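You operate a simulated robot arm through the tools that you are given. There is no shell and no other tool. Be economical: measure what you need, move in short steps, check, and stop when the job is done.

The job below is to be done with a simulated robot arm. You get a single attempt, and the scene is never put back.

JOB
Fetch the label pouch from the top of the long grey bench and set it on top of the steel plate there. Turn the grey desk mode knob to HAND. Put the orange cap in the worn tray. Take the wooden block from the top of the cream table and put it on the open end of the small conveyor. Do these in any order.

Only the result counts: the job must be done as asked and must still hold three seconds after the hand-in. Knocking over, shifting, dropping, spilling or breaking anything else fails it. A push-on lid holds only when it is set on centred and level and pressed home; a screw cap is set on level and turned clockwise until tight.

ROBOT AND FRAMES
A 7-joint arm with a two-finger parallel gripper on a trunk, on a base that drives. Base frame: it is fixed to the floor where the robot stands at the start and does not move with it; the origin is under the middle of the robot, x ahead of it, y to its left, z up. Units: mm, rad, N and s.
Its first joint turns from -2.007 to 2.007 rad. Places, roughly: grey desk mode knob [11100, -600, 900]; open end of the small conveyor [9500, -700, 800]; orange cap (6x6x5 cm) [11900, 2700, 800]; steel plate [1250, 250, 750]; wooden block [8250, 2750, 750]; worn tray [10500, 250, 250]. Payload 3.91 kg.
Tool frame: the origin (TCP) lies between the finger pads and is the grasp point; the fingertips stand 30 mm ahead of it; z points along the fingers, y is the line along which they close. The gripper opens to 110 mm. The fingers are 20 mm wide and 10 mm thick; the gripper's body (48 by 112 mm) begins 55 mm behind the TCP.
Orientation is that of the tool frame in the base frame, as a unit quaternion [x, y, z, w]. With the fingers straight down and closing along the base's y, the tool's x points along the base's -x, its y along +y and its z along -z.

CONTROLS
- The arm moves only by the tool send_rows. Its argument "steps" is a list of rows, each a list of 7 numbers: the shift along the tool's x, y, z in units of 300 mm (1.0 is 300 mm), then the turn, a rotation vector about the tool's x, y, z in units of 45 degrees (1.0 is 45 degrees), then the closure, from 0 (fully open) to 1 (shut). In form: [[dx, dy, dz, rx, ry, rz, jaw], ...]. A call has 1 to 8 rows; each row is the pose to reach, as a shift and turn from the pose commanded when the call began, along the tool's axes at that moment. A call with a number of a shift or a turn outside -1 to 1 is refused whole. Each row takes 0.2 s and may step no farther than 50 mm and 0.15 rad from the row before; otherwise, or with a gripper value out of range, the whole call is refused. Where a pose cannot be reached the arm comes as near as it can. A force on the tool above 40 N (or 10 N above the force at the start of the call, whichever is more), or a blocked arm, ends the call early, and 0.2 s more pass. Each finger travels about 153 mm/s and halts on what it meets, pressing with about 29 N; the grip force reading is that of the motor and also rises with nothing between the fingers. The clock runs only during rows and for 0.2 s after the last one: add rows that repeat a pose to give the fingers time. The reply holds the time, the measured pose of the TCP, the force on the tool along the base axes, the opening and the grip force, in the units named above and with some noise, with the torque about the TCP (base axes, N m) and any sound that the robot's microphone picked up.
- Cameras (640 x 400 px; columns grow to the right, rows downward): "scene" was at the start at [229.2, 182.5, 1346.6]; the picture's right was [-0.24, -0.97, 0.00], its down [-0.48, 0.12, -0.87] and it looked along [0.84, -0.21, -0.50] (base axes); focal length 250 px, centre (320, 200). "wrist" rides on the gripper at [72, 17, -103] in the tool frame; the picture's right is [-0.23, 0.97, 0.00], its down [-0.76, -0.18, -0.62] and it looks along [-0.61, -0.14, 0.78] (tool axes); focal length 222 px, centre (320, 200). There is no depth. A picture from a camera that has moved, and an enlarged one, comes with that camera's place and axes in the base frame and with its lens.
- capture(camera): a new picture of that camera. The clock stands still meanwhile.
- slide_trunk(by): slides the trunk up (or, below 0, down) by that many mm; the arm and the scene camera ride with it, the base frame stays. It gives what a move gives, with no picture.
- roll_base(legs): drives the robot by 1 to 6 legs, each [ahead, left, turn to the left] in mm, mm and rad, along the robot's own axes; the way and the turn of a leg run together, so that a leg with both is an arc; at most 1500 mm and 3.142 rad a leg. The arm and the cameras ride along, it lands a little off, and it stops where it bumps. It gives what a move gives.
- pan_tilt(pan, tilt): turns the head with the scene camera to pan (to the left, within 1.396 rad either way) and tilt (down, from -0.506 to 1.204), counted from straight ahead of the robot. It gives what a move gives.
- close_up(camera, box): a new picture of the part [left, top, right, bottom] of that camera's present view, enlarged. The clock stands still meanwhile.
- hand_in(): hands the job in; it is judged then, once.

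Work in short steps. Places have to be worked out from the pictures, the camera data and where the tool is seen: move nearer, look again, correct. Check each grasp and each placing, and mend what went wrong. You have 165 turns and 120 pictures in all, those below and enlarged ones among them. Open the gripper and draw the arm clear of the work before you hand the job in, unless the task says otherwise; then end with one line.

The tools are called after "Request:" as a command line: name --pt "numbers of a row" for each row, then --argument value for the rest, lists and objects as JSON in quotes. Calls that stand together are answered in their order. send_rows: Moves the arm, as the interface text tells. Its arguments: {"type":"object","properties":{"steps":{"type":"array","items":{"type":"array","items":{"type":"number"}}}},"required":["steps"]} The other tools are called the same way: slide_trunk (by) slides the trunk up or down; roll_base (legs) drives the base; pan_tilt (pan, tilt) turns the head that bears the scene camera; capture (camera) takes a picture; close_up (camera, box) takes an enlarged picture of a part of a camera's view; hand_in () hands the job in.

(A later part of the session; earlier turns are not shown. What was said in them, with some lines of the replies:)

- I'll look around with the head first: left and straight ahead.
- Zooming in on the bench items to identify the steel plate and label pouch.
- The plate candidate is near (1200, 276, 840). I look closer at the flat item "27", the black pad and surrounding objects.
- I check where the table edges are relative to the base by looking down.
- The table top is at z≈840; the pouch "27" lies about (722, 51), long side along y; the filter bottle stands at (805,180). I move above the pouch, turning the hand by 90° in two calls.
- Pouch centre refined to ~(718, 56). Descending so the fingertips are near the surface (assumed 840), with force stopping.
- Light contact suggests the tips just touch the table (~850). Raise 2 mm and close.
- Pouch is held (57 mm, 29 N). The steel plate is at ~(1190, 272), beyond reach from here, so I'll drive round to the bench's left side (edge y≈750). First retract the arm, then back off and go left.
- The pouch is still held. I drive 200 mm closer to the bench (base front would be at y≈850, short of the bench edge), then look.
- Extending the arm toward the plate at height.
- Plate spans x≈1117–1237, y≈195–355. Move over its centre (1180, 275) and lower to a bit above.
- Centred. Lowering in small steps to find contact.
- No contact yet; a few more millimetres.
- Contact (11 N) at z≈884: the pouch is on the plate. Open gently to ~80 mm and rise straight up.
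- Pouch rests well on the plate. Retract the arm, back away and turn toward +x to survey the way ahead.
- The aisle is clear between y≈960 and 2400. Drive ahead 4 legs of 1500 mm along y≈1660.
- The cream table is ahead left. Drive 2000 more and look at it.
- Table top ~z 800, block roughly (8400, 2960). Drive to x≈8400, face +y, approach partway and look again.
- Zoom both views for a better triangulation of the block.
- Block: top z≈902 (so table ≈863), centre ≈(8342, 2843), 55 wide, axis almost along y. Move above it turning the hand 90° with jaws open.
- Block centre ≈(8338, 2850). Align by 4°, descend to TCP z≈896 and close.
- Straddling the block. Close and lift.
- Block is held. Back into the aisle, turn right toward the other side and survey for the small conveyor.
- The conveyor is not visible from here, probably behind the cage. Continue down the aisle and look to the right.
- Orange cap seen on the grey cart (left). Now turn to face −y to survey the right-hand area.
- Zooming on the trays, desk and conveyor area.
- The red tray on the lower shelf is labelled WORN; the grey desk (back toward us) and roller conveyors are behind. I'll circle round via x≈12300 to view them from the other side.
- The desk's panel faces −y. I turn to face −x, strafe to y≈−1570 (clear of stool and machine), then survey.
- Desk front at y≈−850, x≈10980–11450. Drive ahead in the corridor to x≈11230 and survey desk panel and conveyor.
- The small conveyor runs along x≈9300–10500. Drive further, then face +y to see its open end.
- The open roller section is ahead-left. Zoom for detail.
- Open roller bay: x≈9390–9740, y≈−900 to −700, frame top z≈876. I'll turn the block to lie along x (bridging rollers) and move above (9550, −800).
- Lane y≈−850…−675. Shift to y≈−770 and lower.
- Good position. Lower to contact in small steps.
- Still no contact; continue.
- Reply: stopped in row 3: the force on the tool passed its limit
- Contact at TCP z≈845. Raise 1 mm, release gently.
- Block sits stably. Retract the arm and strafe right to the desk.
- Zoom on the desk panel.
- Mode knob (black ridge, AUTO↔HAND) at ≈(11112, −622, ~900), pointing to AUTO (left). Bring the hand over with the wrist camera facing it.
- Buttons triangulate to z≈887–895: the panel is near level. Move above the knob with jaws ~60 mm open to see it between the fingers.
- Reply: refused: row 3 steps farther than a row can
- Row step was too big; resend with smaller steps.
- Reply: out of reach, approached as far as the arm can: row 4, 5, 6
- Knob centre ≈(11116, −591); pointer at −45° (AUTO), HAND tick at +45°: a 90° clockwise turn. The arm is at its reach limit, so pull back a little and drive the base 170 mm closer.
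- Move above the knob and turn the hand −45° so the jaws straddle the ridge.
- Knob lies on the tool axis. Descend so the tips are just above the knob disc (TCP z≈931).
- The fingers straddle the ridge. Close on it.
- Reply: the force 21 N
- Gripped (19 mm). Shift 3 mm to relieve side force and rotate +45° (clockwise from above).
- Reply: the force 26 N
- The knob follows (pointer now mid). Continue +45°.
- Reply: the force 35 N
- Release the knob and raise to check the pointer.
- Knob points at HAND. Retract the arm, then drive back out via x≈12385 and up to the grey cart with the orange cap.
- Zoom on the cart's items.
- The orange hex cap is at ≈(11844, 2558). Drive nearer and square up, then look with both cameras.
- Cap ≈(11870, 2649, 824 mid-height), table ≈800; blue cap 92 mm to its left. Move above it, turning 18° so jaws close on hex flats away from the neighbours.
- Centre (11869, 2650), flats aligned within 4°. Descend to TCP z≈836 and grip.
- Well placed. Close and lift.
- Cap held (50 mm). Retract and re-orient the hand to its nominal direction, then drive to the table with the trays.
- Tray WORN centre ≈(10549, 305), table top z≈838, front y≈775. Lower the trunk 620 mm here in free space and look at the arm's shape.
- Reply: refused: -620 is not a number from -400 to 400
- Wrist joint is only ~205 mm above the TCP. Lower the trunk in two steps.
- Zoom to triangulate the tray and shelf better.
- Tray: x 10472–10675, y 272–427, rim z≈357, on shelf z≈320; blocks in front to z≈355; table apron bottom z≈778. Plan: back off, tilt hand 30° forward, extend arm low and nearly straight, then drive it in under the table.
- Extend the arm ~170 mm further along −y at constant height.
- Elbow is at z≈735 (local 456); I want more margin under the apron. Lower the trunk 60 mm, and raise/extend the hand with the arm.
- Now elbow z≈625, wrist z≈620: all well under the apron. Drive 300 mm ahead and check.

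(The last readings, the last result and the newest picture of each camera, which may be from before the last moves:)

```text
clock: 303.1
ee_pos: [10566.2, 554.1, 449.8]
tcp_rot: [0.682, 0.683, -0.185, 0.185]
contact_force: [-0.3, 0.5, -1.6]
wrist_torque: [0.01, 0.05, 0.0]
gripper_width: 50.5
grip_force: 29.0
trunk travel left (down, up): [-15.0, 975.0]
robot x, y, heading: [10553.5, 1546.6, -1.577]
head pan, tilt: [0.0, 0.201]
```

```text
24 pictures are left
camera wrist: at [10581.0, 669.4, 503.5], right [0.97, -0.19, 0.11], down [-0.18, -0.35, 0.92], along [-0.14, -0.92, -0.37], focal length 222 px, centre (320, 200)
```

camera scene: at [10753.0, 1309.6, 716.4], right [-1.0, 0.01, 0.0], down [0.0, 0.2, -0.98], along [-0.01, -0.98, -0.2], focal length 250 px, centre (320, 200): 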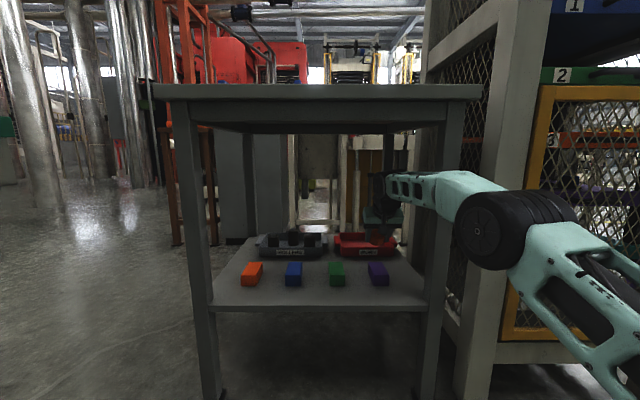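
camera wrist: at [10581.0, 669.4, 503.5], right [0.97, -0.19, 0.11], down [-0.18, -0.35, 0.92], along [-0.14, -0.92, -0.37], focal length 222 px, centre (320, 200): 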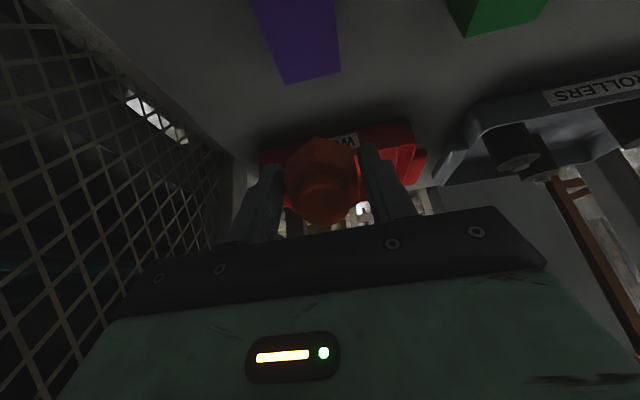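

Tray straight ahead, clearances good. Drive the remaining 200 mm.

Request:
roll_base --legs '[[200, 8, 0.005]]'

Request:
capture --camera "wrist"

Request:
close_up --camera "scene" --box '[240, 60, 640, 310]'

```text
clock: 304.7
ee_pos: [10583.9, 353.9, 449.8]
tcp_rot: [0.678, 0.687, -0.183, 0.187]
contact_force: [1.1, 0.3, -1.8]
wrist_torque: [0.02, -0.01, -0.03]
gripper_width: 50.5
grip_force: 29.1
trunk travel left (down, up): [-15.0, 975.0]
robot x, y, heading: [10558.8, 1345.6, -1.562]
head pan, tilt: [0.0, 0.201]
```

```text
23 pictures are left
camera wrist: at [10598.2, 467.6, 503.5], right [0.98, -0.18, 0.11], down [-0.17, -0.35, 0.92], along [-0.13, -0.92, -0.37], focal length 222 px, centre (320, 200)
```

wrist: 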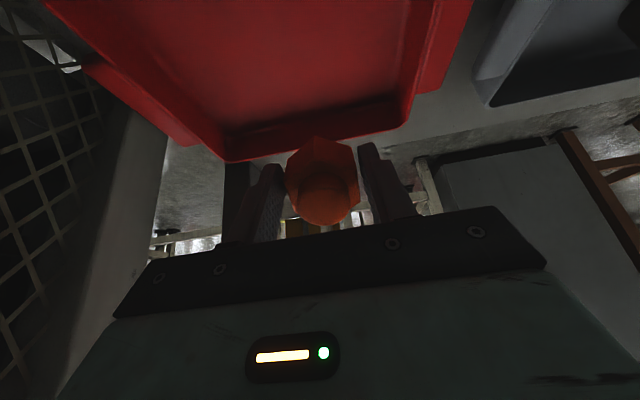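

```text
1.60 times, centred on (440, 185) of scene
camera zoom: at [10763.5, 1109.5, 716.4], right [-1.0, -0.01, 0.0], down [0.0, 0.2, -0.98], along [0.01, -0.98, -0.2], focal length 400 px, centre (128, 224)
```

zoom: 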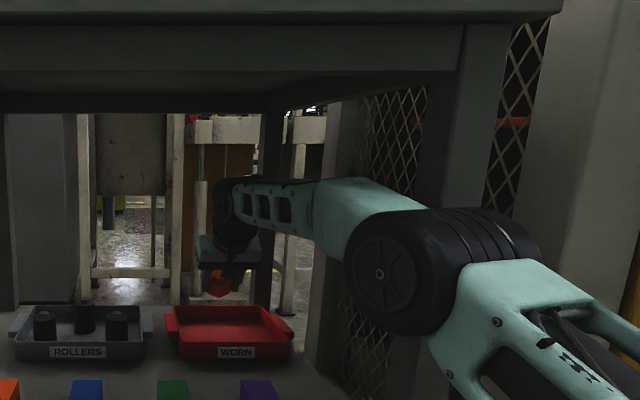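

Tray centre ≈(10570, 348). Shift −12 mm in x and lower ~65 mm with contact watch.

Request:
send_rows --pt "0.04 -0.04 0.07 0 0 0 1" --pt "0.08 -0.04 0.14 0 0 0 1" --pt "0.1 -0.04 0.173 0 0 0 1" --pt "0.108 -0.04 0.188 0 0 0 1" --pt "0.108 -0.04 0.188 0 0 0 1"

Request:
capture --camera "wrist"

Request:
close_up --camera "scene" --box '[300, 140, 460, 300]'

```text
clock: 305.9
ee_pos: [10570.8, 352.3, 383.6]
tcp_rot: [0.678, 0.687, -0.183, 0.185]
contact_force: [-0.6, 0.1, -1.9]
wrist_torque: [0.01, -0.01, 0.02]
gripper_width: 50.4
grip_force: 28.9
trunk travel left (down, up): [-15.0, 975.0]
robot x, y, heading: [10558.1, 1343.3, -1.563]
head pan, tilt: [0.0, 0.201]
```

```text
21 pictures are left
camera wrist: at [10586.0, 466.9, 437.9], right [0.98, -0.18, 0.11], down [-0.17, -0.35, 0.92], along [-0.13, -0.92, -0.37], focal length 222 px, centre (320, 200)
```

wrist: 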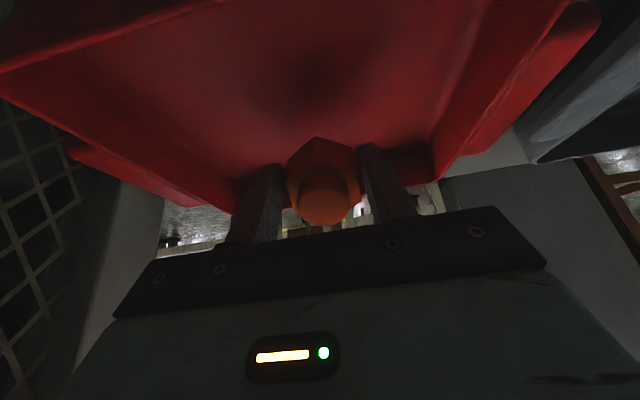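

```text
2.50 times, centred on (380, 220) of scene
camera zoom: at [10763.4, 1109.5, 716.3], right [-1.0, -0.01, 0.0], down [0.0, 0.2, -0.98], along [0.01, -0.98, -0.2], focal length 626 px, centre (170, 150)
```

zoom: 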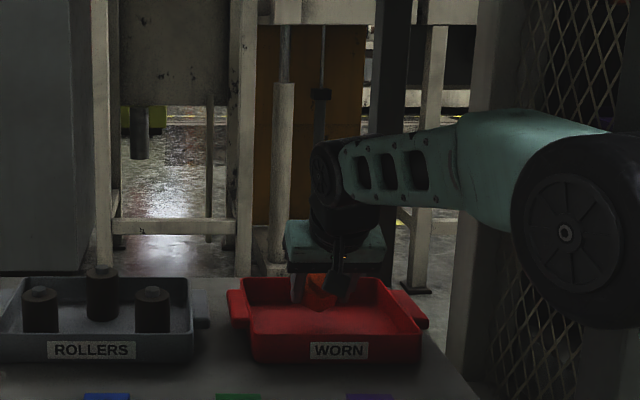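

Cap is inside the tray. Move 15 mm toward the front and lower slowly to contact.

Request:
send_rows --pt "0.043 0 -0.025 0 0 0 1" --pt "0.048 0 -0.016 0 0 0 1" --pt "0.053 0 -0.007 0 0 0 1" --pt "0.058 0 0.001 0 0 0 1" --pt "0.063 0 0.01 0 0 0 1" --pt "0.063 0 0.01 0 0 0 1"

```text
clock: 307.3
ee_pos: [10571.3, 368.9, 372.5]
tcp_rot: [0.679, 0.687, -0.183, 0.185]
contact_force: [0.4, -0.6, -1.5]
wrist_torque: [0.03, -0.01, 0.0]
gripper_width: 50.3
grip_force: 29.4
trunk travel left (down, up): [-15.0, 975.0]
robot x, y, heading: [10560.0, 1344.3, -1.568]
head pan, tilt: [0.0, 0.201]
```

Request:
send_rows --pt "0.005 0 0.009 0 0 0 1" --pt "0.01 0 0.017 0 0 0 1" --pt "0.015 0 0.026 0 0 0 1" --pt "0.02 0 0.035 0 0 0 1" --pt "0.02 0 0.035 0 0 0 1"

```text
clock: 308.5
ee_pos: [10573.1, 366.8, 365.1]
tcp_rot: [0.677, 0.686, -0.186, 0.19]
contact_force: [-0.1, -1.5, 22.2]
wrist_torque: [-0.12, 0.04, -0.04]
gripper_width: 50.7
grip_force: 28.8
trunk travel left (down, up): [-15.0, 975.0]
robot x, y, heading: [10561.7, 1344.0, -1.565]
head pan, tilt: [0.0, 0.201]
```

Contact (22 N). Release and withdraw along the tool axis.

Request:
send_rows --pt "-0.003 0 -0.005 0 0 0 0.6" --pt "-0.003 0 -0.005 0 0 0 0.4" --pt "-0.003 0 -0.005 0 0 0 0.25" --pt "-0.003 0 -0.005 0 0 0 0.25" --pt "0 0 -0.06 0 0 0 0.25" --pt "0 0 -0.14 0 0 0 0.25" --pt "0 0 -0.22 0 0 0 0.25" --pt "0 0 -0.28 0 0 0 0.25"

Request:
capture --camera "wrist"

```text
clock: 310.3
ee_pos: [10571.8, 409.1, 432.8]
tcp_rot: [0.678, 0.687, -0.183, 0.186]
contact_force: [0.4, -0.6, -0.4]
wrist_torque: [0.03, 0.01, -0.01]
gripper_width: 82.3
grip_force: 0.0
trunk travel left (down, up): [-15.0, 975.0]
robot x, y, heading: [10555.4, 1345.3, -1.564]
head pan, tilt: [0.0, 0.201]
```

```text
19 pictures are left
camera wrist: at [10586.6, 523.9, 486.3], right [0.98, -0.18, 0.11], down [-0.17, -0.35, 0.92], along [-0.13, -0.92, -0.37], focal length 222 px, centre (320, 200)
```

wrist: 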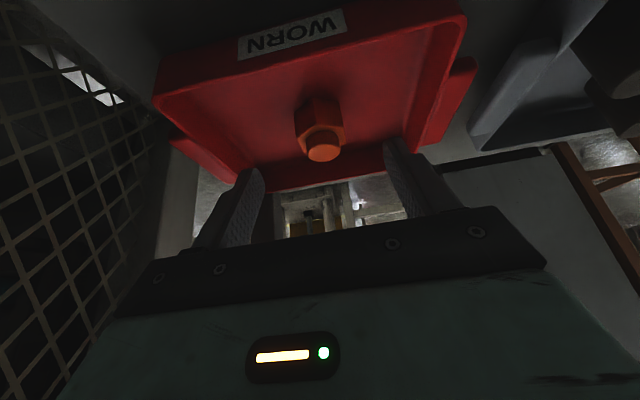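

The cap sits in the WORN tray. Back the base straight out from under the table and verify.

Request:
roll_base --legs '[[-650, 0, 0]]'

Request:
close_up --camera "scene" --box '[220, 140, 440, 280]'

```text
clock: 313.9
ee_pos: [10569.3, 1065.9, 431.6]
tcp_rot: [0.679, 0.687, -0.183, 0.186]
contact_force: [-0.5, -0.8, 0.2]
wrist_torque: [-0.01, 0.04, -0.01]
gripper_width: 82.6
grip_force: 0.0
trunk travel left (down, up): [-15.0, 975.0]
robot x, y, heading: [10559.5, 2000.9, -1.565]
head pan, tilt: [0.0, 0.201]
```

```text
2.86 times, centred on (330, 210) of scene
camera zoom: at [10760.1, 1765.9, 716.4], right [-1.0, 0.0, 0.0], down [0.0, 0.2, -0.98], along [0.0, -0.98, -0.2], focal length 715 px, centre (291, 171)
```

zoom: 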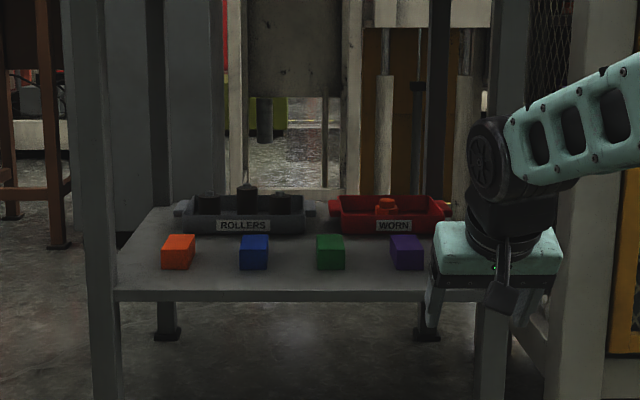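

Everything is in place: the cap is in the WORN tray, the blocks in front are undisturbed, and the arm is clear with the gripper open. Handing in.

Request:
hand_in

```text
The job is handed in.
```

I handed the job in with all four parts done: pouch on the steel plate, mode knob on HAND, cap in the WORN tray, and block on the conveyor's open end. I checked each one in pictures after placing it, and nothing else appeared to be disturbed.
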